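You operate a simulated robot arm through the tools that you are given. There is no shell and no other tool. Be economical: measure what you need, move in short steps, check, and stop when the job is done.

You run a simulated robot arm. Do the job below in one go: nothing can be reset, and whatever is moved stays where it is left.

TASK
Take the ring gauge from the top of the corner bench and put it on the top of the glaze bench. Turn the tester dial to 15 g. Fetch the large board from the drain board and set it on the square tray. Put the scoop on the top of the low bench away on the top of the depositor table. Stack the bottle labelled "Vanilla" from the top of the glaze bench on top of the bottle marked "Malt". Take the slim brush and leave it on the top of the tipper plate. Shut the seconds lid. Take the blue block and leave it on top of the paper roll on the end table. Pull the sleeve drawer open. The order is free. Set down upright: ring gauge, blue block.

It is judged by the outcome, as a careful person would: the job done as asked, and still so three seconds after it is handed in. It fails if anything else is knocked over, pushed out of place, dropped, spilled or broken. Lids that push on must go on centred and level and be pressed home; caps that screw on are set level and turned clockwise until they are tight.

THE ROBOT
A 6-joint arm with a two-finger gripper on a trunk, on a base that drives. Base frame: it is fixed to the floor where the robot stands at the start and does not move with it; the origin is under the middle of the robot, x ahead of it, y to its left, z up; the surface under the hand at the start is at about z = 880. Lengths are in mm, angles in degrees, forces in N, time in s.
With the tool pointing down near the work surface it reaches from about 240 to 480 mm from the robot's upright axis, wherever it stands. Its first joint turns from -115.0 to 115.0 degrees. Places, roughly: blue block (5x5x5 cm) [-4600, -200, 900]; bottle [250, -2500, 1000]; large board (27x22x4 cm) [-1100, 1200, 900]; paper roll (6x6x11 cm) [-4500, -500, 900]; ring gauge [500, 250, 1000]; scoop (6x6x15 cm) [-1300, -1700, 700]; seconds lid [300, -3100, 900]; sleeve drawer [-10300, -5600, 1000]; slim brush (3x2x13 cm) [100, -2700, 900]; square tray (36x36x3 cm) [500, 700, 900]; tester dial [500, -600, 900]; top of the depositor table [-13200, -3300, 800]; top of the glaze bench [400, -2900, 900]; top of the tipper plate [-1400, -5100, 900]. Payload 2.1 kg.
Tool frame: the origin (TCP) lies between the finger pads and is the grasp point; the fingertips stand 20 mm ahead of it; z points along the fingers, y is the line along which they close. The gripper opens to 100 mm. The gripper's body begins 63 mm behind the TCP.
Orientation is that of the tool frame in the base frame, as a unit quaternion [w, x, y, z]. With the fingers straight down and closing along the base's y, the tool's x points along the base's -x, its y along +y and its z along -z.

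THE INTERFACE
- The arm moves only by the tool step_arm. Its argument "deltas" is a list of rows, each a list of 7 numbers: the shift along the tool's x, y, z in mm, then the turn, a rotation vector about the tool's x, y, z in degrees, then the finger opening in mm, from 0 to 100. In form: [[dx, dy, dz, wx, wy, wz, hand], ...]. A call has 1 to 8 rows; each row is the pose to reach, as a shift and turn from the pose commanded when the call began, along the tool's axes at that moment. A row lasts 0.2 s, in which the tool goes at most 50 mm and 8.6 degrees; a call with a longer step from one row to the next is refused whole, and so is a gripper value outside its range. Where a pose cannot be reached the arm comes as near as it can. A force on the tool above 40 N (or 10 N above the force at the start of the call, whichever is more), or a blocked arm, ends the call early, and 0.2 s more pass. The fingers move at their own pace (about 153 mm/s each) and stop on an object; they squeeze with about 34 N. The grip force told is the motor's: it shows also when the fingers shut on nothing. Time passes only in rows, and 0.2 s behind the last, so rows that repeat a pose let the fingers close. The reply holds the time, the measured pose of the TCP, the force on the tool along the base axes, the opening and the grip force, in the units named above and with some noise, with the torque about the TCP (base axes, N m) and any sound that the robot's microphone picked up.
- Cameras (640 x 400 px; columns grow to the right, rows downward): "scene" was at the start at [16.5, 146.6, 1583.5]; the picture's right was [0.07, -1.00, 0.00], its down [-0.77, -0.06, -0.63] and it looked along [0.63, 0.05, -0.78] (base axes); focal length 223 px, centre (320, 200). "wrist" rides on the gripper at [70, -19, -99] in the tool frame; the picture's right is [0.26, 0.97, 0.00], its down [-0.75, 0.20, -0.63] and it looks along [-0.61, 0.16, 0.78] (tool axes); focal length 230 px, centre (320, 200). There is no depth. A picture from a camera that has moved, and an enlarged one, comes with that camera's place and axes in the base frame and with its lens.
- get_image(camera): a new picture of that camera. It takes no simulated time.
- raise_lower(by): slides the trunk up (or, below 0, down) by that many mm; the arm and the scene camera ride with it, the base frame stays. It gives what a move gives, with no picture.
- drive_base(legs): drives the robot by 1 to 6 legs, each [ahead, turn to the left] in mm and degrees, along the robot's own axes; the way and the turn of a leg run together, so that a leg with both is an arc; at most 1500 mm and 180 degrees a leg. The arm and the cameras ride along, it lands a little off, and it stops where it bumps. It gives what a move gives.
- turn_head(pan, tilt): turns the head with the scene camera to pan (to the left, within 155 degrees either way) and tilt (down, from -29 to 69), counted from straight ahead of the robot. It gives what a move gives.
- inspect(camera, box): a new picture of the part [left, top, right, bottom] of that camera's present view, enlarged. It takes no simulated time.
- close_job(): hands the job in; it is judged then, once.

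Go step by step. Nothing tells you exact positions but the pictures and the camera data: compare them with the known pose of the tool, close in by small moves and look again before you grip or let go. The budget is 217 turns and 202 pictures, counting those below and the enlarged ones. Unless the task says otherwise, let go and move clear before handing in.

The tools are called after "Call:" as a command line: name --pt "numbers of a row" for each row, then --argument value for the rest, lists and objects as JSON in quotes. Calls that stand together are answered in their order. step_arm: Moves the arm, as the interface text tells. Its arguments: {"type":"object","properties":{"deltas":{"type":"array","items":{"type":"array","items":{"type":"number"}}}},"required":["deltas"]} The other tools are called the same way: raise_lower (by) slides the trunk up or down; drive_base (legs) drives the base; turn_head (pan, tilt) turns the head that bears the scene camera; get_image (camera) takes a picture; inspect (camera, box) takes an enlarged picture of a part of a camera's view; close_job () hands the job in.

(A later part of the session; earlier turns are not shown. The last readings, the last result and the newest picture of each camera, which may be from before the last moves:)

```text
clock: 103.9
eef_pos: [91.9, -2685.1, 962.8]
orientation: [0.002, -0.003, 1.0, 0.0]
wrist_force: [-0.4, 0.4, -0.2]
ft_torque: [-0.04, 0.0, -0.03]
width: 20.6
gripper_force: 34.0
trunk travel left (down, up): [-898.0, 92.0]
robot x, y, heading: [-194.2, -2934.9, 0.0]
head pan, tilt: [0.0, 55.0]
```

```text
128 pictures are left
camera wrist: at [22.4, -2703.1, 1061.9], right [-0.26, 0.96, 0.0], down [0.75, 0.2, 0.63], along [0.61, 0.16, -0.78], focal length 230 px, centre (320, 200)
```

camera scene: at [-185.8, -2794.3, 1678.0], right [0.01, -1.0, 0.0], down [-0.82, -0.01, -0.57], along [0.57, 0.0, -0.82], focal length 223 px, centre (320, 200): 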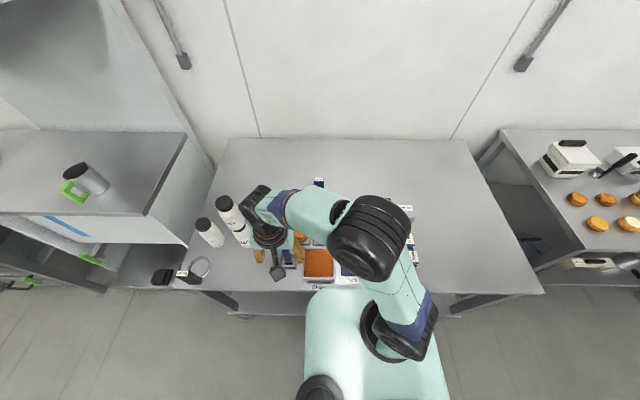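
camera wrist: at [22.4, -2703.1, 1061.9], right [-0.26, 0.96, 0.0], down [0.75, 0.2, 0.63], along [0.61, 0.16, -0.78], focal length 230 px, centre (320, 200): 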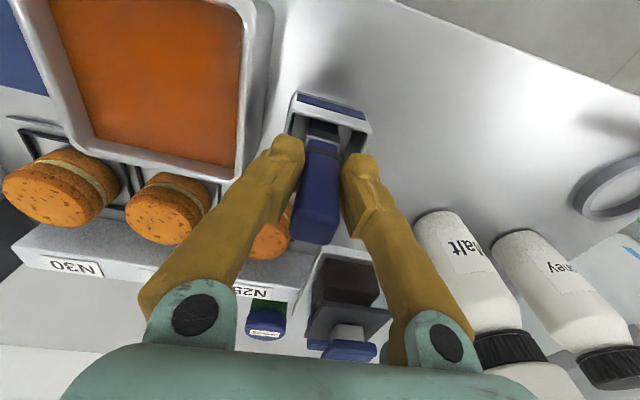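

Gripped at 20.6 mm. Lift straight up, then retract.

Call:
step_arm --pt "0 0 -40 0 0 0 0" --pt "0 0 -85 0 0 0 0" --pt "0 0 -130 0 0 0 0" --pt "0 0 -175 0 0 0 0" --pt "0 0 -220 0 0 0 0"

Call:
get_image --camera "wrist"

Call:
turn_head --pan -110 --tilt 20

Call:
get_image --camera "scene"

```text
clock: 105.1
eef_pos: [88.4, -2684.5, 1183.0]
orientation: [0.001, -0.003, 1.0, -0.001]
wrist_force: [0.1, -0.7, -0.8]
ft_torque: [-0.02, -0.02, -0.01]
width: 20.9
gripper_force: 34.0
trunk travel left (down, up): [-898.0, 92.0]
robot x, y, heading: [-197.7, -2941.5, 0.4]
head pan, tilt: [0.0, 55.0]
```

```text
127 pictures are left
camera wrist: at [20.0, -2701.7, 1280.8], right [-0.26, 0.96, 0.0], down [0.75, 0.2, 0.63], along [0.61, 0.16, -0.78], focal length 230 px, centre (320, 200)
```

wrist: 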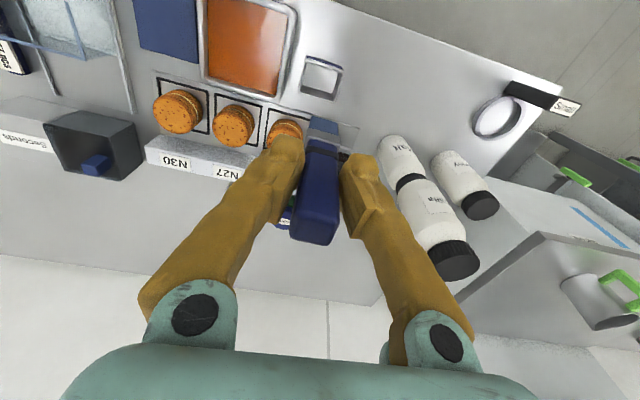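

```text
clock: 107.0
eef_pos: [89.9, -2682.9, 1180.4]
orientation: [0.0, -0.003, 1.0, 0.0]
wrist_force: [0.8, -0.2, -0.8]
ft_torque: [-0.01, 0.01, -0.01]
width: 20.9
gripper_force: 34.3
trunk travel left (down, up): [-898.0, 92.0]
robot x, y, heading: [-198.2, -2932.6, 0.2]
head pan, tilt: [-110.0, 20.0]
```

```text
126 pictures are left
camera scene: at [-288.4, -2884.7, 1730.3], right [-0.94, 0.34, 0.0], down [0.12, 0.32, -0.94], along [-0.32, -0.88, -0.34], focal length 223 px, centre (320, 200)
```

scene: 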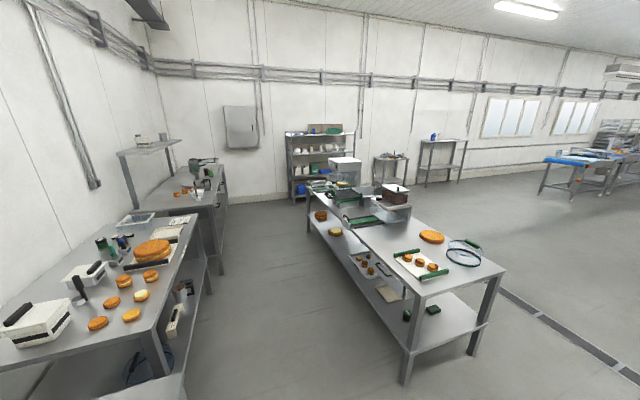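

Call:
inspect --camera "scene" --box '[280, 120, 500, 290]'

```text
2.35 times, centred on (390, 205) of scene
camera zoom: at [-288.4, -2884.7, 1730.3], right [-0.94, 0.34, 0.0], down [0.12, 0.32, -0.94], along [-0.32, -0.88, -0.34], focal length 526 px, centre (155, 188)
```

zoom: 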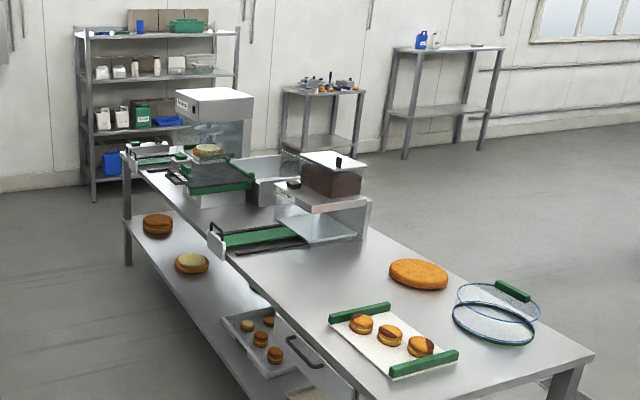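

The tipper stands on the long table (x −1000…−1700, y −3560…−5500). I centre the arm and drive to its east side.

Call:
step_arm --pt "5 -45 -10 0 0 0 0" --pt "10 -90 -20 0 0 0 0" --pt "15 -135 -30 0 0 0 0" --pt "15 -180 -40 0 0 0 0" --pt "15 -225 -50 0 0 0 0" --pt "15 -250 -60 0 0 0 0"

Call:
drive_base --legs '[[-320, 0], [0, -90], [1400, 0], [650, 0], [0, -90]]'

Call:
turn_head --pan 0 --tilt 40

Call:
get_image --camera "scene"

```text
clock: 108.4
eef_pos: [77.1, -2937.2, 1241.7]
orientation: [0.0, -0.002, 1.0, 0.0]
wrist_force: [-0.4, -0.2, -0.3]
ft_torque: [0.0, 0.0, 0.03]
width: 20.5
gripper_force: 34.1
trunk travel left (down, up): [-898.0, 92.0]
robot x, y, heading: [-195.8, -2937.3, 0.4]
head pan, tilt: [-110.0, 20.0]
```

```text
clock: 128.1
eef_pos: [-794.1, -5001.0, 1242.2]
orientation: [0.0, 1.0, -0.029, -0.001]
wrist_force: [0.1, -0.2, -1.2]
ft_torque: [-0.03, 0.0, -0.02]
width: 20.7
gripper_force: 33.7
trunk travel left (down, up): [-898.0, 92.0]
robot x, y, heading: [-518.6, -5013.6, 176.5]
head pan, tilt: [-110.0, 20.0]
```

```text
clock: 130.0
eef_pos: [-793.8, -4999.4, 1241.5]
orientation: [0.0, 1.0, -0.029, -0.001]
wrist_force: [1.0, -0.3, 0.7]
ft_torque: [-0.03, -0.02, 0.0]
width: 20.7
gripper_force: 34.2
trunk travel left (down, up): [-898.0, 92.0]
robot x, y, heading: [-524.2, -5017.3, 176.8]
head pan, tilt: [0.0, 40.0]
```

```text
124 pictures are left
camera scene: at [-553.8, -5152.0, 1698.9], right [0.06, 1.0, 0.0], down [0.64, -0.04, -0.77], along [-0.76, 0.04, -0.64], focal length 223 px, centre (320, 200)
```

scene: 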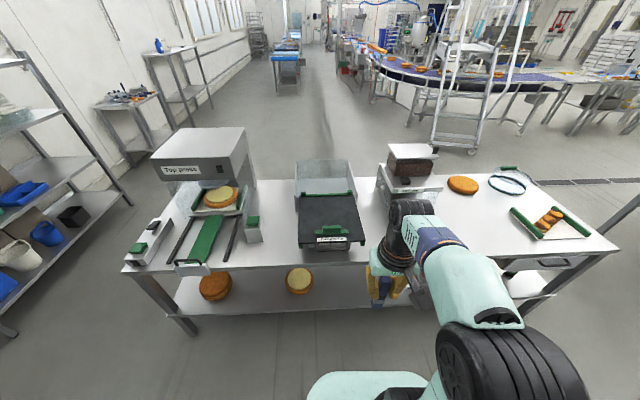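

Call:
inspect --camera "scene" --box '[240, 140, 420, 280]'

```text
2.86 times, centred on (330, 210) of scene
camera zoom: at [-553.8, -5152.0, 1698.9], right [0.06, 1.0, 0.0], down [0.64, -0.04, -0.77], along [-0.76, 0.04, -0.64], focal length 638 px, centre (291, 171)
```

zoom: 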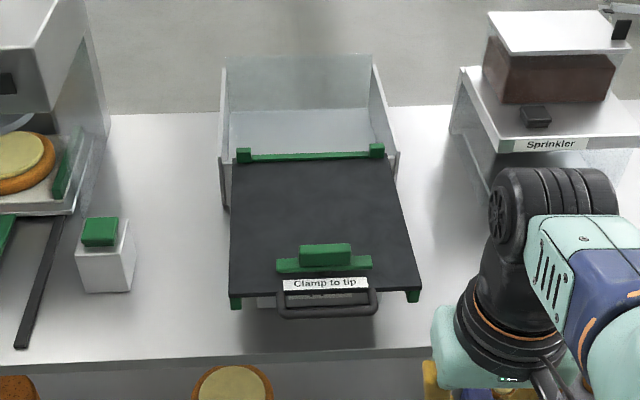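

The tipper plate (dark, ~300×300) spans x −1182…−1498, y −5210…−4920, with clamp and handle on the near side. I drive up to the table edge.

Call:
drive_base --legs '[[330, 3]]'

Call:
turn_head --pan 0 --tilt 55

Call:
get_image --camera "scene"

Call:
get_image --camera "wrist"

```text
clock: 132.2
eef_pos: [-1125.4, -5005.8, 1242.5]
orientation: [-0.001, 1.0, 0.002, -0.001]
wrist_force: [0.2, -0.9, -0.8]
ft_torque: [0.03, 0.08, -0.02]
width: 20.8
gripper_force: 34.0
trunk travel left (down, up): [-898.0, 92.0]
robot x, y, heading: [-852.2, -5007.1, -179.6]
head pan, tilt: [0.0, 40.0]
```

```text
clock: 132.9
eef_pos: [-1127.4, -5007.2, 1240.2]
orientation: [0.0, 1.0, 0.001, -0.001]
wrist_force: [0.1, 0.3, -2.0]
ft_torque: [0.02, -0.02, -0.02]
width: 20.6
gripper_force: 33.8
trunk travel left (down, up): [-898.0, 92.0]
robot x, y, heading: [-853.1, -5008.3, -179.9]
head pan, tilt: [0.0, 55.0]
```

```text
122 pictures are left
camera scene: at [-865.3, -5144.4, 1678.2], right [0.0, 1.0, 0.0], down [0.82, 0.0, -0.57], along [-0.57, 0.0, -0.82], focal length 223 px, centre (320, 200)
```

scene: 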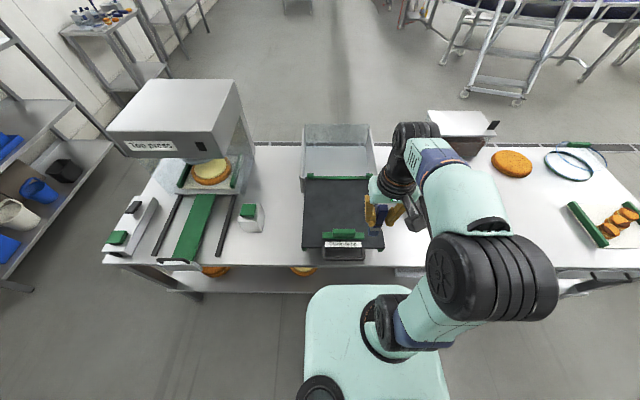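

```text
121 pictures are left
camera wrist: at [-1056.7, -4986.6, 1339.8], right [0.26, -0.97, 0.0], down [-0.75, -0.2, 0.63], along [-0.61, -0.16, -0.78], focal length 230 px, centre (320, 200)
```

wrist: 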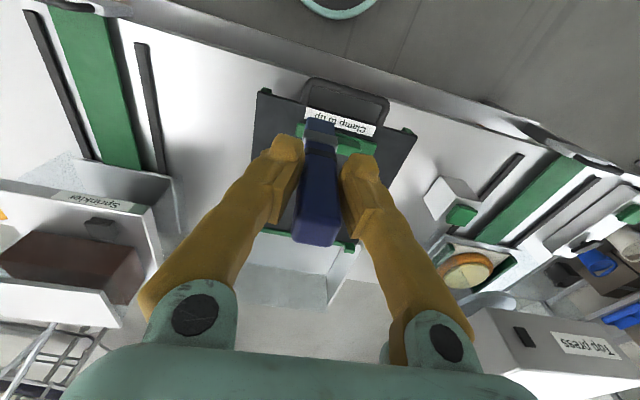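

Plate surface is at z≈915. I edge forward and bring the brush over the plate with 30° tilt.

Call:
drive_base --legs '[[30, 0]]'

Call:
step_arm --pt "-31 7 27 0 -5 0 0" --pt "-62 14 54 0 -10 0 0" --pt "-93 21 81 0 -15 0 0" --pt "-124 28 108 0 -20 0 0" --pt "-155 35 135 0 -25 0 0" --pt "-183 43 150 0 -30 0 0"

Call:
get_image --camera "wrist"

Call:
get_image --camera "scene"

```text
clock: 133.8
eef_pos: [-1149.7, -5006.0, 1243.2]
orientation: [0.0, 1.0, 0.001, -0.005]
wrist_force: [1.3, -0.1, -1.1]
ft_torque: [0.02, 0.05, 0.0]
width: 20.5
gripper_force: 33.2
trunk travel left (down, up): [-898.0, 92.0]
robot x, y, heading: [-885.0, -5003.8, -179.9]
head pan, tilt: [0.0, 55.0]
```

```text
clock: 135.2
eef_pos: [-1340.3, -5048.0, 1089.3]
orientation: [0.0, 0.966, 0.002, -0.259]
wrist_force: [-0.6, -0.1, -1.6]
ft_torque: [-0.01, -0.05, 0.01]
width: 20.9
gripper_force: 34.2
trunk travel left (down, up): [-898.0, 92.0]
robot x, y, heading: [-883.9, -5003.7, -179.8]
head pan, tilt: [0.0, 55.0]
```

```text
120 pictures are left
camera wrist: at [-1229.3, -5028.1, 1140.2], right [0.23, -0.97, -0.13], down [-0.33, -0.2, 0.92], along [-0.92, -0.17, -0.37], focal length 230 px, centre (320, 200)
```

wrist: 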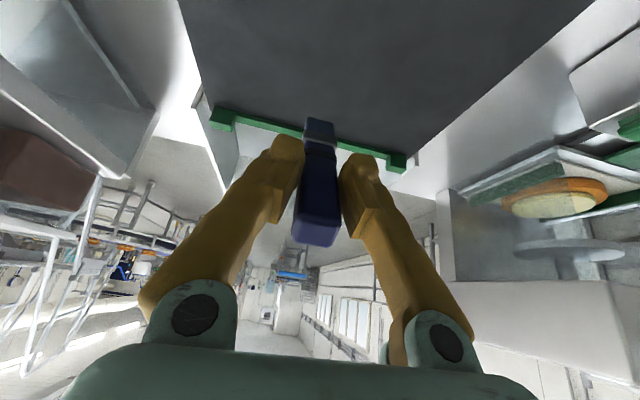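

```text
119 pictures are left
camera scene: at [-895.5, -5145.0, 1678.1], right [0.0, 1.0, 0.0], down [0.82, 0.0, -0.57], along [-0.57, 0.0, -0.82], focal length 223 px, centre (320, 200)
```

scene: 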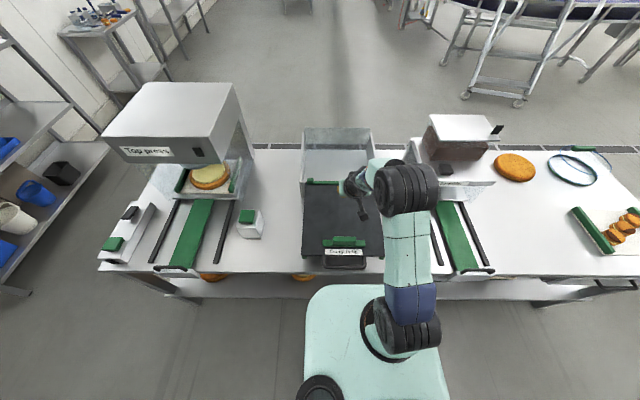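

Brush tip should be ~94 mm above the plate. I lower vertically.

Call:
step_arm --pt "12.5 0 21.7 0 0 0 0" --pt "25 0 43.3 0 0 0 0" --pt "37.5 0 65 0 0 0 0"

Call:
get_image --camera "wrist"

Call:
inspect --camera "scene" --box '[280, 140, 420, 280]'

```text
clock: 136.0
eef_pos: [-1338.6, -5048.3, 1017.8]
orientation: [0.001, 0.965, -0.001, -0.261]
wrist_force: [-1.6, 1.5, 5.1]
ft_torque: [0.0, 0.47, -0.01]
width: 20.6
gripper_force: 34.2
out of reach, approached as far as the arm can: row 1, 2
trunk travel left (down, up): [-898.0, 92.0]
robot x, y, heading: [-880.2, -5005.1, -179.9]
head pan, tilt: [0.0, 55.0]
```

```text
118 pictures are left
camera wrist: at [-1227.9, -5029.4, 1067.1], right [0.22, -0.97, -0.13], down [-0.33, -0.2, 0.92], along [-0.92, -0.16, -0.36], focal length 230 px, centre (320, 200)
```

wrist: 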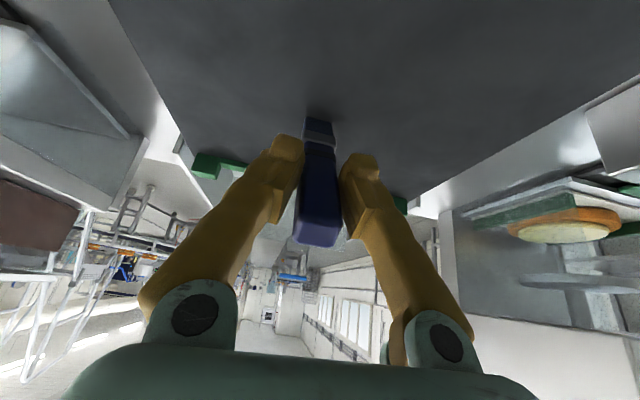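

```text
2.86 times, centred on (350, 210) of scene
camera zoom: at [-892.4, -5143.5, 1678.5], right [0.0, 1.0, 0.0], down [0.82, 0.0, -0.57], along [-0.57, 0.0, -0.82], focal length 638 px, centre (234, 171)
```

zoom: 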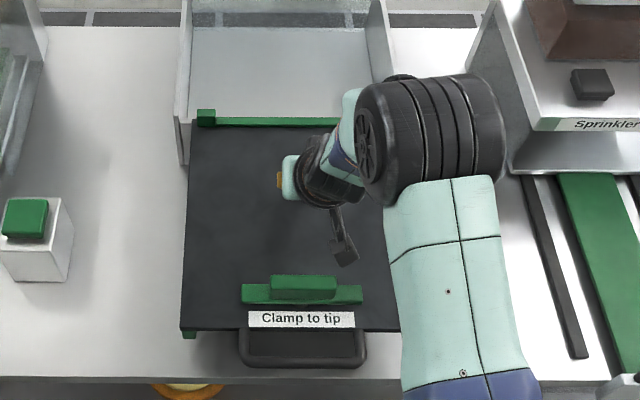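

The tip touches (5 N), so the plate is at z≈937. I roll the brush down along an arc so it pivots in the pads toward flat.

Call:
step_arm --pt "8 0 0 0 0 0 0" --pt "16.6 0 0.8 0 0 0 0" --pt "24 0 2.5 0 0 0 0" --pt "31.7 0 4.8 0 0 0 0"

Call:
get_image --camera "wrist"

```text
clock: 137.0
eef_pos: [-1315.6, -5049.5, 997.9]
orientation: [0.0, 0.965, 0.001, -0.261]
wrist_force: [-4.8, 0.3, 11.2]
ft_torque: [0.0, 1.09, -0.02]
width: 20.8
gripper_force: 33.7
trunk travel left (down, up): [-898.0, 92.0]
robot x, y, heading: [-885.3, -5004.7, -179.9]
head pan, tilt: [0.0, 55.0]
```

```text
116 pictures are left
camera wrist: at [-1203.3, -5028.8, 1047.4], right [0.23, -0.97, -0.13], down [-0.33, -0.2, 0.92], along [-0.92, -0.16, -0.37], focal length 230 px, centre (320, 200)
```

wrist: 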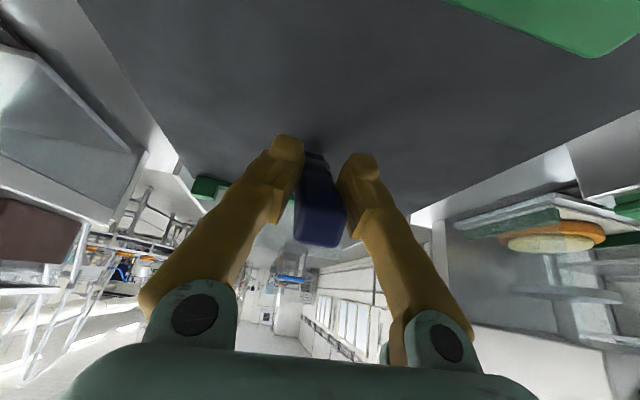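

Call:
step_arm --pt "7.5 0 3 0 0 0 0" --pt "14.9 0 7 0 0 0 0" --pt "21 0 11 0 0 0 0"

Call:
get_image --camera "wrist"

```text
clock: 137.8
eef_pos: [-1308.2, -5046.1, 982.6]
orientation: [-0.006, 0.966, 0.003, -0.258]
wrist_force: [6.1, -1.0, 16.8]
ft_torque: [-0.04, 1.02, 0.06]
width: 20.9
gripper_force: 33.6
out of reach, approached as far as the arm can: row 2, 3
trunk travel left (down, up): [-898.0, 92.0]
robot x, y, heading: [-883.9, -5003.1, -179.8]
head pan, tilt: [0.0, 55.0]
```

```text
115 pictures are left
camera wrist: at [-1196.9, -5027.3, 1033.0], right [0.23, -0.96, -0.14], down [-0.33, -0.21, 0.92], along [-0.91, -0.16, -0.37], focal length 230 px, centre (320, 200)
```

wrist: 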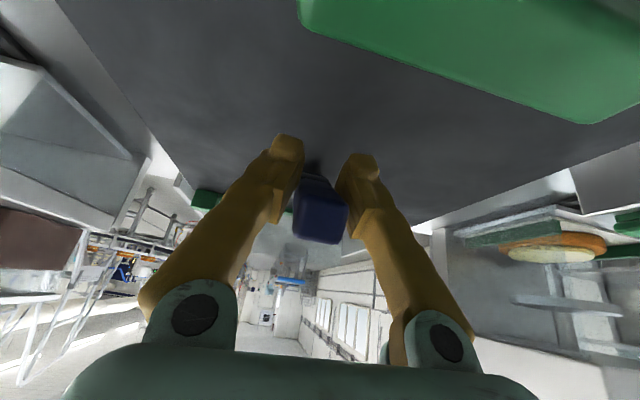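

Brush is at ~29°. The arm is at its limit, so I lower the trunk a little.

Call:
raise_lower --by -14

Call:
get_image --camera "wrist"

Call:
inspect --camera "scene" --box '[280, 140, 420, 280]'

```text
clock: 138.4
eef_pos: [-1309.6, -5046.7, 967.0]
orientation: [-0.007, 0.966, 0.001, -0.258]
wrist_force: [3.4, 0.6, 10.5]
ft_torque: [0.02, 0.72, 0.03]
width: 20.3
gripper_force: 34.4
trunk travel left (down, up): [-884.0, 106.0]
robot x, y, heading: [-882.4, -5003.7, -179.9]
head pan, tilt: [0.0, 55.0]
```

```text
114 pictures are left
camera wrist: at [-1198.6, -5027.2, 1018.1], right [0.23, -0.96, -0.14], down [-0.34, -0.21, 0.92], along [-0.91, -0.16, -0.37], focal length 230 px, centre (320, 200)
```

wrist: 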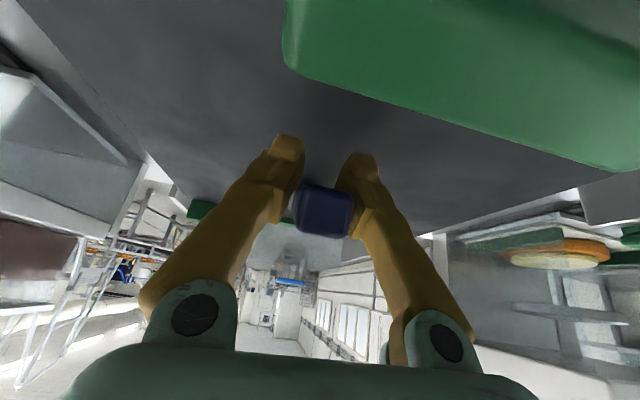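

```text
2.86 times, centred on (350, 210) of scene
camera zoom: at [-889.5, -5144.4, 1664.1], right [0.0, 1.0, 0.0], down [0.82, 0.0, -0.58], along [-0.58, 0.0, -0.82], focal length 638 px, centre (234, 171)
```

zoom: 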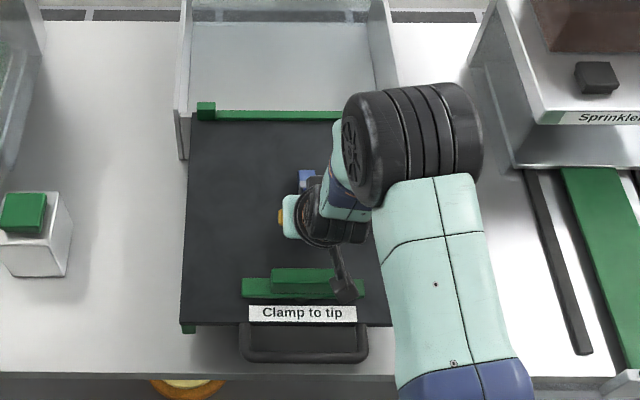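

Brush is almost flat on the plate. I release gently and rise.

Call:
step_arm --pt "0 0 0 0 0 0 24" --pt "0 0 0 0 0 0 34" --pt "0 0 0 0 0 0 44" --pt "-5 0 -15 0 0 0 50" --pt "-15 0 -40 0 0 0 50" --pt "-30 0 -75 0 0 0 50" --pt "-45 0 -110 0 0 0 50"

Call:
get_image --camera "wrist"

Call:
inspect --camera "scene" --box '[280, 140, 420, 280]'

```text
clock: 140.0
eef_pos: [-1295.1, -5047.4, 1084.4]
orientation: [-0.006, 0.966, 0.008, -0.259]
wrist_force: [0.1, -0.1, -0.3]
ft_torque: [-0.01, 0.05, 0.0]
width: 49.9
gripper_force: 0.1
trunk travel left (down, up): [-884.0, 106.0]
robot x, y, heading: [-883.1, -5007.6, -179.7]
head pan, tilt: [0.0, 55.0]
```

```text
112 pictures are left
camera wrist: at [-1185.1, -5028.2, 1135.3], right [0.23, -0.96, -0.15], down [-0.33, -0.22, 0.92], along [-0.91, -0.17, -0.37], focal length 230 px, centre (320, 200)
```

wrist: 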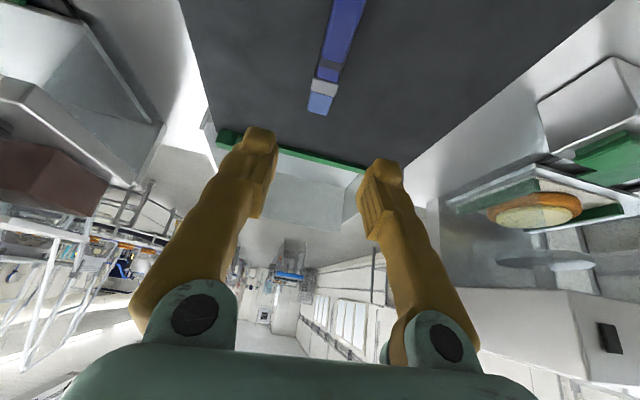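

```text
2.86 times, centred on (350, 210) of scene
camera zoom: at [-892.1, -5144.3, 1664.2], right [0.0, 1.0, 0.0], down [0.82, 0.0, -0.57], along [-0.57, 0.0, -0.82], focal length 638 px, centre (234, 171)
```

zoom: 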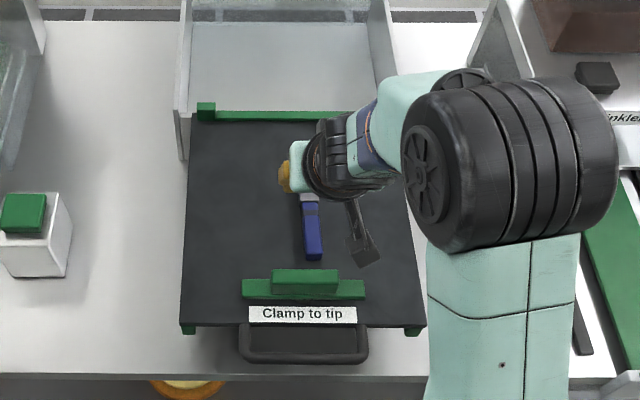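

The brush lies flat on the plate. Next is the scoop on the low bench at about (−1300, −1700). I straighten the hand and drive there.

Call:
step_arm --pt "8 0 -25 0 7.5 0 60" --pt "20 0 -55 0 15 0 60" --pt "40 0 -85 0 22.5 0 60" --pt "65 0 -110 0 30 0 60"

Call:
drive_base --legs '[[-300, 0], [0, -90], [1450, 0], [1450, 0], [350, 0], [0, 90]]'

Call:
turn_head --pan 0 --tilt 45

Call:
get_image --camera "scene"

```text
clock: 141.0
eef_pos: [-1184.8, -5048.8, 1146.7]
orientation: [-0.006, 1.0, 0.001, 0.004]
wrist_force: [0.8, 0.2, 0.4]
ft_torque: [-0.02, 0.0, -0.01]
width: 59.9
gripper_force: 0.0
out of reach, approached as far as the arm can: row 1
trunk travel left (down, up): [-884.0, 106.0]
robot x, y, heading: [-884.1, -5001.1, -179.9]
head pan, tilt: [0.0, 55.0]
```

```text
clock: 166.2
eef_pos: [-797.3, -1778.7, 1145.0]
orientation: [-0.007, 1.0, -0.022, 0.002]
wrist_force: [0.3, 0.1, 0.1]
ft_torque: [-0.01, -0.02, 0.01]
width: 60.4
gripper_force: 0.0
trunk travel left (down, up): [-884.0, 106.0]
robot x, y, heading: [-486.5, -1751.6, 177.5]
head pan, tilt: [0.0, 55.0]
```

```text
clock: 166.9
eef_pos: [-796.8, -1777.4, 1146.5]
orientation: [-0.008, 1.0, -0.022, 0.002]
wrist_force: [-0.2, -0.1, -0.4]
ft_torque: [-0.01, 0.03, 0.0]
width: 59.8
gripper_force: 0.0
trunk travel left (down, up): [-884.0, 106.0]
robot x, y, heading: [-491.5, -1747.3, 177.5]
head pan, tilt: [0.0, 45.0]
```

```text
110 pictures are left
camera scene: at [-519.7, -1886.9, 1677.6], right [0.04, 1.0, 0.0], down [0.71, -0.03, -0.71], along [-0.71, 0.03, -0.71], focal length 223 px, centre (320, 200)
```

scene: 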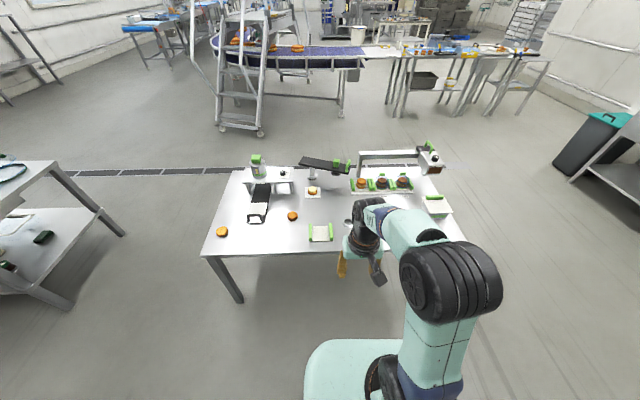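

Call:
get_image --camera "wrist"

Call:
inspect --camera "scene" --box '[200, 140, 470, 270]'

```text
109 pictures are left
camera wrist: at [-726.2, -1763.2, 1245.2], right [0.22, -0.98, -0.01], down [-0.76, -0.18, 0.62], along [-0.61, -0.13, -0.78], focal length 230 px, centre (320, 200)
```

wrist: 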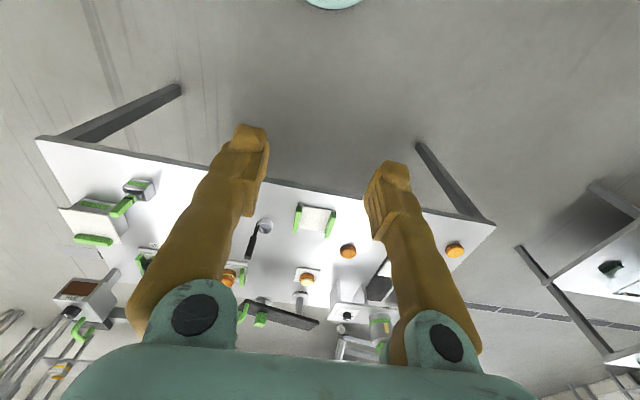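

```text
2.37 times, centred on (335, 205) of scene
camera zoom: at [-519.7, -1886.9, 1677.6], right [0.04, 1.0, 0.0], down [0.71, -0.03, -0.71], along [-0.71, 0.03, -0.71], focal length 529 px, centre (284, 188)
```

zoom: 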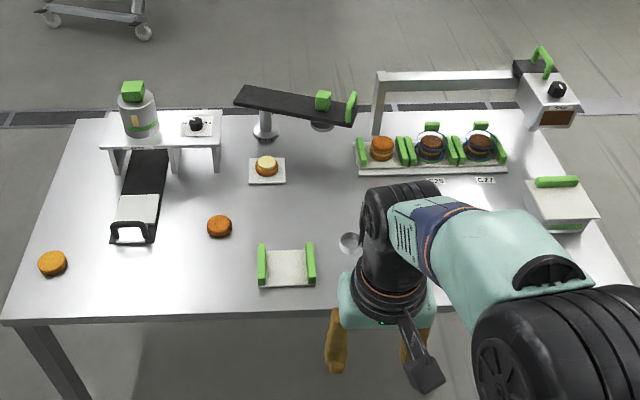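

Call:
inspect --camera "wrist" --box '[225, 200, 305, 280]'

Call:
inspect --camera "wrist" --box '[100, 160, 180, 240]'

```text
5.00 times, centred on (265, 240) of wrist
camera zoom: at [-726.2, -1763.2, 1245.2], right [0.22, -0.98, -0.01], down [-0.76, -0.18, 0.62], along [-0.61, -0.13, -0.78], focal length 1150 px, centre (595, 0)
```

zoom: 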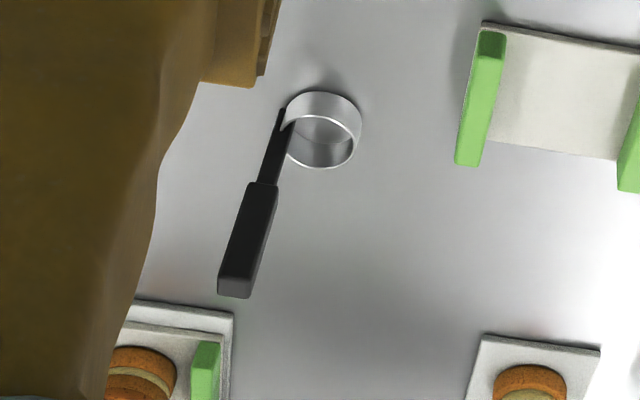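

```text
5.00 times, centred on (140, 200) of wrist
camera zoom: at [-726.2, -1763.2, 1245.2], right [0.22, -0.98, -0.01], down [-0.76, -0.18, 0.62], along [-0.61, -0.13, -0.78], focal length 1150 px, centre (1220, 200)
```

zoom: 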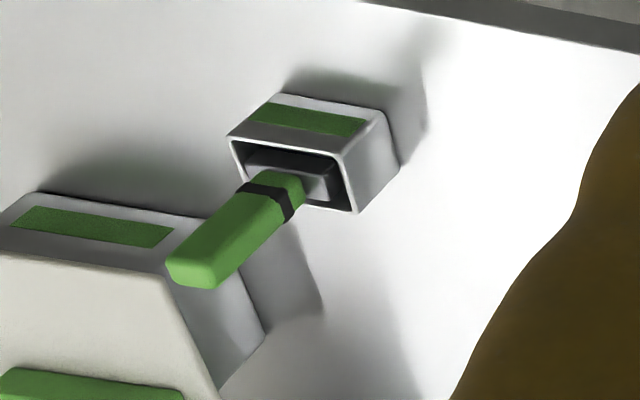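

The scoop stands upright: a steel cup with a dark vertical handle on its +y side, at about (−1325, −1698). I drive up and lower the trunk.

Call:
drive_base --legs '[[400, 2]]'

Call:
raise_lower --by -180

Call:
get_image --camera "wrist"

Call:
get_image --camera "scene"

```text
clock: 169.4
eef_pos: [-1189.5, -1785.4, 1145.5]
orientation: [-0.007, 1.0, 0.002, 0.001]
wrist_force: [-0.1, 0.4, 0.1]
ft_torque: [0.03, 0.03, -0.01]
width: 60.0
gripper_force: 0.1
trunk travel left (down, up): [-884.0, 106.0]
robot x, y, heading: [-888.1, -1740.0, -179.7]
head pan, tilt: [0.0, 45.0]
```

```text
clock: 171.4
eef_pos: [-1190.6, -1785.8, 966.9]
orientation: [-0.007, 1.0, 0.002, 0.003]
wrist_force: [-0.8, -0.5, 0.0]
ft_torque: [-0.03, 0.01, 0.01]
width: 59.8
gripper_force: 0.1
trunk travel left (down, up): [-704.0, 286.0]
robot x, y, heading: [-886.3, -1742.8, -179.7]
head pan, tilt: [0.0, 45.0]
```

```text
105 pictures are left
camera wrist: at [-1120.1, -1767.0, 1065.2], right [0.26, -0.96, -0.01], down [-0.75, -0.21, 0.62], along [-0.6, -0.16, -0.78], focal length 230 px, centre (320, 200)
```

wrist: 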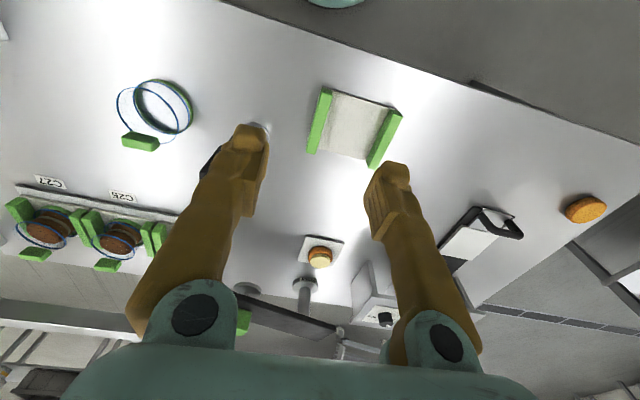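

```text
104 pictures are left
camera scene: at [-907.8, -1880.5, 1497.6], right [-0.01, 1.0, 0.0], down [0.71, 0.0, -0.71], along [-0.71, 0.0, -0.71], focal length 223 px, centre (320, 200)
```

scene: 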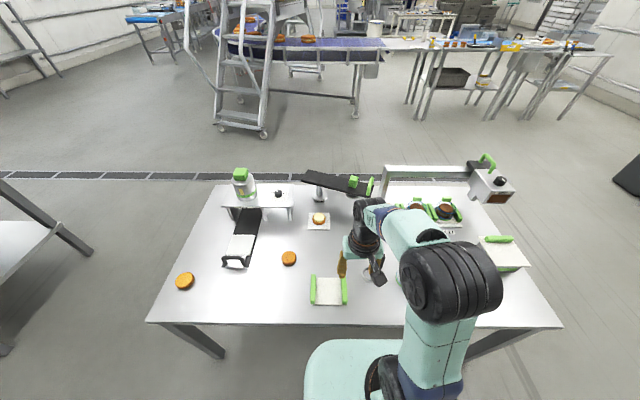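

Call:
step_arm --pt "0 -45 0 0 0 0 80" --pt "0 -90 0 0 0 0 80" --pt "0 -110 0 0 0 0 80"

Call:
get_image --camera "wrist"

Call:
inspect --camera "scene" --box '[320, 200, 480, 310]'

```text
clock: 172.2
eef_pos: [-1189.6, -1675.4, 967.3]
orientation: [-0.007, 1.0, 0.003, 0.002]
wrist_force: [0.5, 0.1, -0.1]
ft_torque: [0.02, -0.02, 0.02]
width: 80.0
gripper_force: 0.1
trunk travel left (down, up): [-704.0, 286.0]
robot x, y, heading: [-888.1, -1742.5, -179.7]
head pan, tilt: [0.0, 45.0]
```

```text
103 pictures are left
camera wrist: at [-1119.9, -1657.0, 1066.5], right [0.26, -0.96, -0.01], down [-0.75, -0.21, 0.62], along [-0.6, -0.16, -0.78], focal length 230 px, centre (320, 200)
```

wrist: 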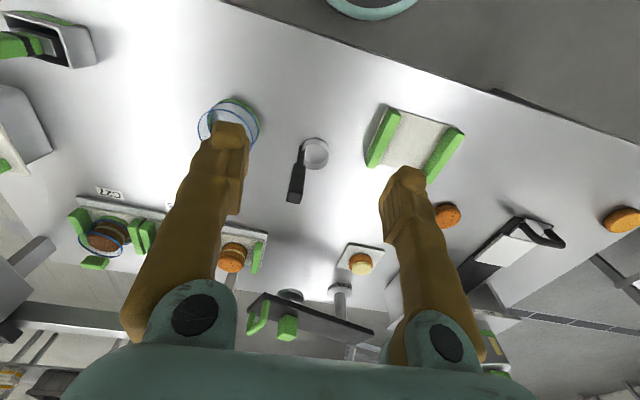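

```text
3.64 times, centred on (400, 255) of scene
camera zoom: at [-908.0, -1880.2, 1497.6], right [-0.01, 1.0, 0.0], down [0.71, 0.0, -0.71], along [-0.71, 0.0, -0.71], focal length 812 px, centre (29, 0)
```

zoom: 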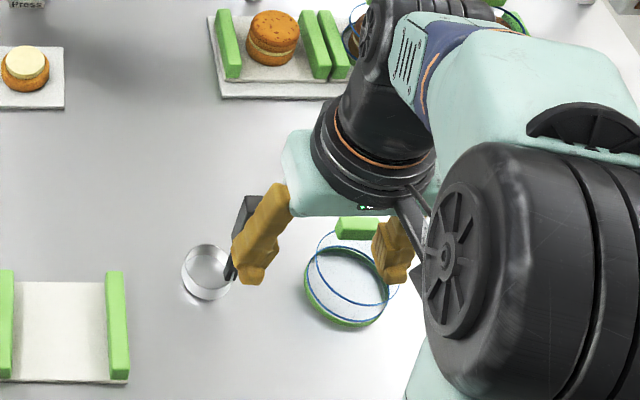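

Handle is at (−1296, −1671), top z≈848. I move above it and check.

Call:
step_arm --pt "-35 -2 10 0 0 0 60" --pt "-70 -4 20 0 0 0 60" --pt "-106 -4 40 0 0 0 60" --pt "-106 -4 60 0 0 0 60"

Call:
get_image --camera "wrist"

```text
clock: 173.2
eef_pos: [-1296.9, -1670.6, 907.4]
orientation: [-0.008, 1.0, 0.003, 0.002]
wrist_force: [0.4, -0.1, 0.6]
ft_torque: [0.02, 0.04, -0.01]
width: 60.0
gripper_force: 0.1
trunk travel left (down, up): [-704.0, 286.0]
robot x, y, heading: [-890.3, -1740.8, -179.9]
head pan, tilt: [0.0, 45.0]
```

```text
101 pictures are left
camera wrist: at [-1227.5, -1651.9, 1006.6], right [0.26, -0.96, -0.01], down [-0.75, -0.21, 0.62], along [-0.6, -0.16, -0.78], focal length 230 px, centre (320, 200)
```

wrist: 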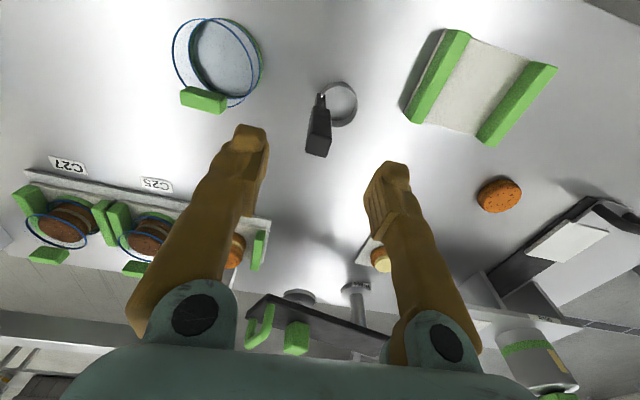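

Call:
step_arm --pt "-3 0 30 0 0 0 60" --pt "-3 0 60 0 0 0 60" --pt "-3 0 87 0 0 0 60" --pt "-3 0 87 0 0 0 0" --pt "-3 0 87 0 0 0 0"

Call:
get_image --camera "wrist"

```text
clock: 174.4
eef_pos: [-1299.8, -1668.9, 819.4]
orientation: [-0.007, 1.0, 0.003, 0.001]
wrist_force: [-0.3, -0.6, 0.3]
ft_torque: [0.04, -0.02, -0.03]
width: 18.7
gripper_force: 33.6
trunk travel left (down, up): [-704.0, 286.0]
robot x, y, heading: [-889.3, -1742.1, -179.5]
head pan, tilt: [0.0, 45.0]
```

```text
100 pictures are left
camera wrist: at [-1230.5, -1650.9, 918.7], right [0.26, -0.96, -0.01], down [-0.75, -0.21, 0.62], along [-0.6, -0.16, -0.78], focal length 230 px, centre (320, 200)
```

wrist: 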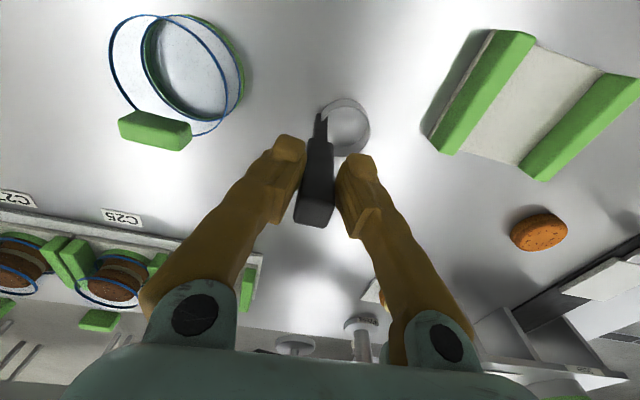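

Gripped. I lift, raise the trunk, and look westward for the route.

Call:
step_arm --pt "0 0 -40 0 0 0 0" --pt "0 0 -85 0 0 0 0" --pt "0 0 -130 0 0 0 0" --pt "40 0 -175 0 0 0 0" --pt "80 20 -200 0 0 0 0" --pt "110 45 -200 0 0 0 0"

Call:
raise_lower --by 180

Call:
drive_base --legs '[[-400, 0]]'

Call:
turn_head --pan 0 --tilt 15

Call:
get_image --camera "scene"

Call:
inspect --camera "scene" --box '[160, 90, 480, 250]'

```text
refused: row 4 steps farther than a row can; nothing moved
```

```text
clock: 176.4
eef_pos: [-1300.1, -1669.3, 999.4]
orientation: [-0.007, 1.0, 0.003, 0.002]
wrist_force: [-0.3, 0.1, -2.1]
ft_torque: [0.0, -0.04, -0.01]
width: 18.9
gripper_force: 34.2
trunk travel left (down, up): [-884.0, 106.0]
robot x, y, heading: [-888.0, -1742.3, -179.8]
head pan, tilt: [0.0, 45.0]
```

```text
clock: 178.9
eef_pos: [-897.5, -1665.5, 998.7]
orientation: [-0.007, 1.0, -0.003, 0.002]
wrist_force: [-0.1, -0.2, -1.6]
ft_torque: [0.02, 0.0, 0.02]
width: 18.7
gripper_force: 33.6
trunk travel left (down, up): [-884.0, 106.0]
robot x, y, heading: [-482.5, -1739.2, 180.1]
head pan, tilt: [0.0, 45.0]
```

```text
clock: 179.8
eef_pos: [-895.6, -1665.7, 999.3]
orientation: [-0.007, 1.0, -0.003, 0.002]
wrist_force: [0.2, -1.0, -0.5]
ft_torque: [-0.03, -0.03, 0.02]
width: 18.9
gripper_force: 33.6
trunk travel left (down, up): [-884.0, 106.0]
robot x, y, heading: [-485.5, -1745.5, 180.0]
head pan, tilt: [0.0, 15.0]
```

```text
99 pictures are left
camera scene: at [-518.4, -1880.0, 1724.3], right [0.0, 1.0, 0.0], down [0.26, 0.0, -0.97], along [-0.97, 0.0, -0.26], focal length 223 px, centre (320, 200)
```

scene: 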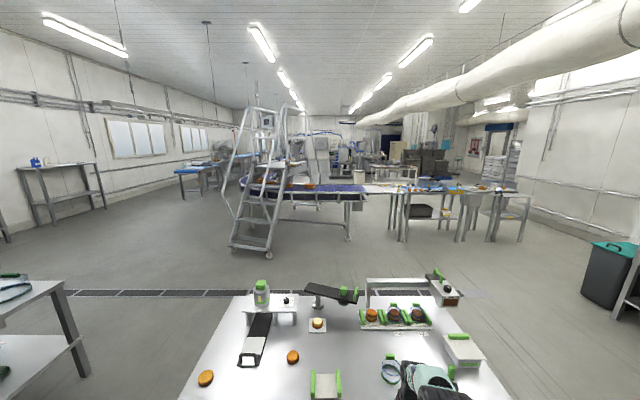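

```text
2.00 times, centred on (320, 170) of scene
camera zoom: at [-518.4, -1880.0, 1724.3], right [0.0, 1.0, 0.0], down [0.26, 0.0, -0.97], along [-0.97, 0.0, -0.26], focal length 447 px, centre (320, 260)
```

zoom: 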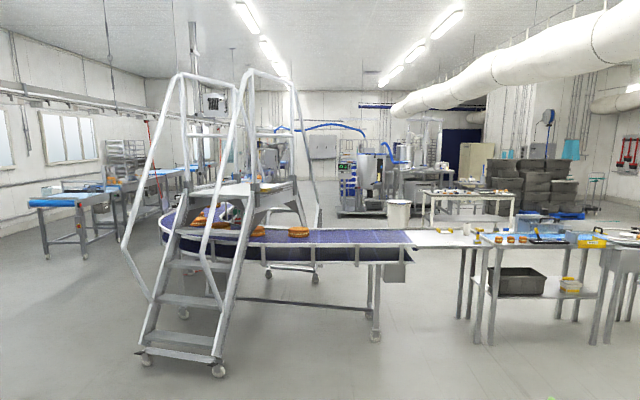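

The scoop is lifted and clear. Route: south gap at y≈−3010, then west along y≈−4100 past the ladder. I fold the arm and go.

Call:
step_arm --pt "20 0 -35 0 0 0 0" --pt "40 15 -70 0 0 0 0" --pt "60 30 -105 0 0 0 0" --pt "80 45 -140 0 0 0 0" --pt "100 60 -160 0 0 0 0"

Call:
drive_base --legs '[[0, 90], [1265, 0], [0, -90], [1500, 0], [600, 0], [0, 35]]'

Call:
turn_head --pan 0 --tilt 15

Call:
get_image --camera "scene"

```text
clock: 181.1
eef_pos: [-793.6, -1729.3, 1160.5]
orientation: [-0.007, 1.0, -0.003, 0.002]
wrist_force: [-0.4, 0.4, -2.2]
ft_torque: [0.06, 0.0, -0.01]
width: 18.8
gripper_force: 34.0
trunk travel left (down, up): [-884.0, 106.0]
robot x, y, heading: [-483.3, -1741.3, 179.8]
head pan, tilt: [0.0, 15.0]
```

```text
clock: 206.9
eef_pos: [-2778.3, -3234.2, 1160.0]
orientation: [-0.007, 0.951, 0.31, -0.001]
wrist_force: [-0.2, 0.2, -1.8]
ft_torque: [0.01, 0.02, 0.0]
width: 18.8
gripper_force: 33.9
trunk travel left (down, up): [-884.0, 106.0]
robot x, y, heading: [-2520.4, -3059.4, -143.6]
head pan, tilt: [0.0, 15.0]
```

```text
clock: 207.5
eef_pos: [-2777.7, -3233.9, 1159.2]
orientation: [-0.007, 0.951, 0.31, 0.0]
wrist_force: [0.2, -0.1, -2.3]
ft_torque: [0.0, 0.03, 0.0]
width: 18.8
gripper_force: 33.8
trunk travel left (down, up): [-884.0, 106.0]
robot x, y, heading: [-2522.0, -3056.8, -144.0]
head pan, tilt: [0.0, 15.0]
```

```text
97 pictures are left
camera scene: at [-2464.2, -3189.7, 1724.4], right [-0.59, 0.81, 0.0], down [0.21, 0.15, -0.97], along [-0.78, -0.57, -0.26], focal length 223 px, centre (320, 200)
```

scene: 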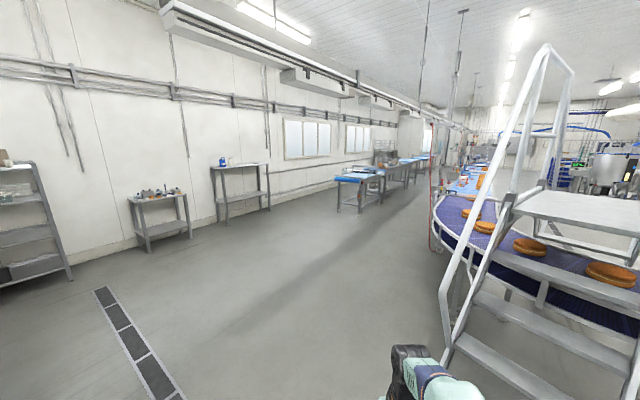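

Corridor between conveyor (y>−3750) and the blue tables (y<−5430) is clear; I drive along y≈−4600.

Call:
drive_base --legs '[[1400, 0], [1220, 0], [0, -36], [1500, 0], [1500, 0], [1200, 0]]'

Call:
get_image --camera "scene"

Call:
turn_head --pan 45 --tilt 25

Call:
get_image --camera "scene"

```text
clock: 241.8
eef_pos: [-9163.1, -4563.0, 1158.6]
orientation: [-0.007, 1.0, -0.007, 0.003]
wrist_force: [-0.3, -0.7, -2.3]
ft_torque: [0.03, -0.01, 0.03]
width: 18.7
gripper_force: 34.3
trunk travel left (down, up): [-884.0, 106.0]
robot x, y, heading: [-8852.1, -4578.7, 179.2]
head pan, tilt: [0.0, 15.0]
```

```text
96 pictures are left
camera scene: at [-8887.1, -4715.9, 1724.4], right [0.02, 1.0, 0.0], down [0.26, 0.0, -0.97], along [-0.97, 0.01, -0.26], focal length 223 px, centre (320, 200)
```

scene: 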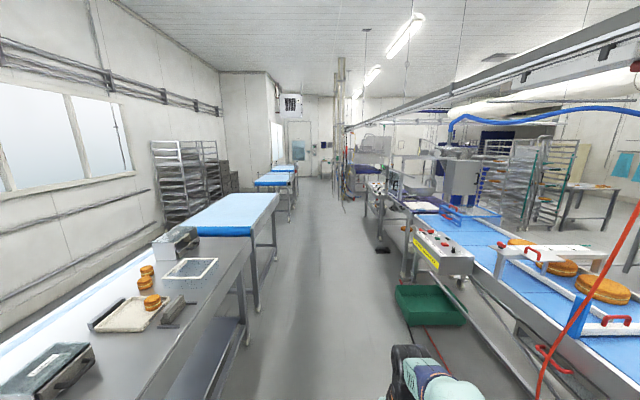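

```text
clock: 242.9
eef_pos: [-9164.5, -4561.8, 1158.8]
orientation: [-0.007, 1.0, -0.007, 0.002]
wrist_force: [0.4, 0.5, -0.3]
ft_torque: [0.03, -0.04, 0.0]
width: 18.6
gripper_force: 33.9
trunk travel left (down, up): [-884.0, 106.0]
robot x, y, heading: [-8853.7, -4580.4, 179.3]
head pan, tilt: [45.0, 25.0]
```

```text
95 pictures are left
camera scene: at [-8860.5, -4781.3, 1708.2], right [-0.7, 0.72, 0.0], down [0.3, 0.29, -0.91], along [-0.65, -0.63, -0.42], focal length 223 px, centre (320, 200)
```

scene: 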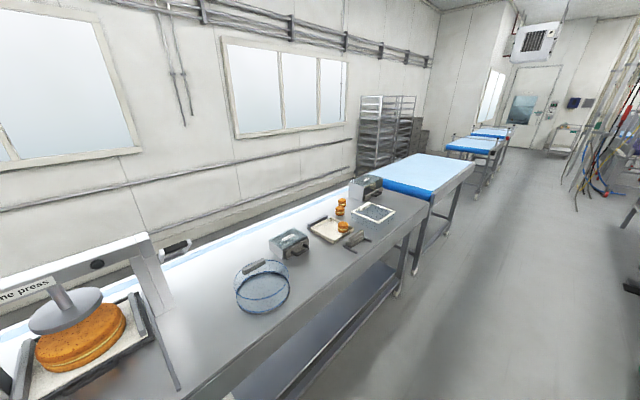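

Sleeve drawer is likely the box near (−10300, −5600) on the table at left. First I carry the scoop on toward the depositor table.

Call:
drive_base --legs '[[1500, 0], [1300, 0]]'

Call:
turn_head --pan -30 --tilt 25

Call:
get_image --camera "scene"

```text
clock: 256.6
eef_pos: [-11992.0, -4553.3, 1158.7]
orientation: [-0.007, 1.0, -0.007, 0.002]
wrist_force: [1.1, -0.5, -1.9]
ft_torque: [0.02, -0.02, -0.02]
width: 18.9
gripper_force: 34.4
trunk travel left (down, up): [-884.0, 106.0]
robot x, y, heading: [-11681.9, -4565.2, 179.3]
head pan, tilt: [45.0, 25.0]
```

```text
clock: 258.1
eef_pos: [-11992.7, -4551.7, 1158.7]
orientation: [-0.007, 1.0, -0.008, 0.001]
wrist_force: [0.2, 0.1, -0.6]
ft_torque: [0.01, -0.01, 0.03]
width: 18.6
gripper_force: 34.0
trunk travel left (down, up): [-884.0, 106.0]
robot x, y, heading: [-11680.5, -4567.2, 178.9]
head pan, tilt: [-30.0, 25.0]
```

```text
94 pictures are left
camera scene: at [-11702.3, -4660.4, 1708.2], right [0.51, 0.86, 0.0], down [0.36, -0.22, -0.91], along [-0.78, 0.47, -0.42], focal length 223 px, centre (320, 200)
```

scene: 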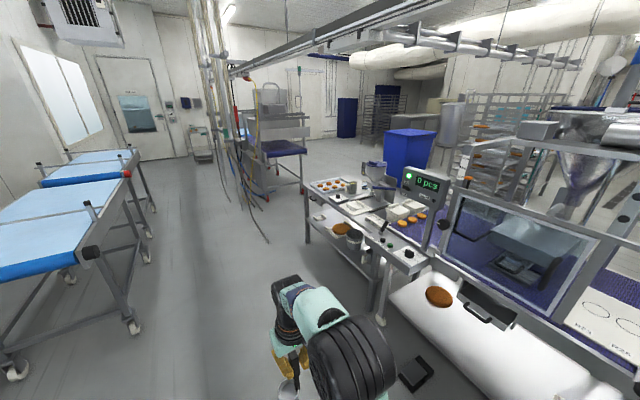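

Call:
inspect --camera "scene" --box '[290, 150, 460, 290]'

```text
2.86 times, centred on (375, 220) of scene
camera zoom: at [-11702.3, -4660.4, 1708.2], right [0.51, 0.86, 0.0], down [0.36, -0.22, -0.91], along [-0.78, 0.47, -0.42], focal length 638 px, centre (163, 143)
```

zoom: 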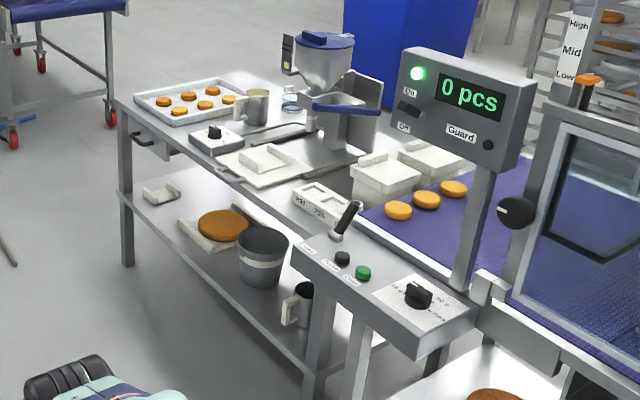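

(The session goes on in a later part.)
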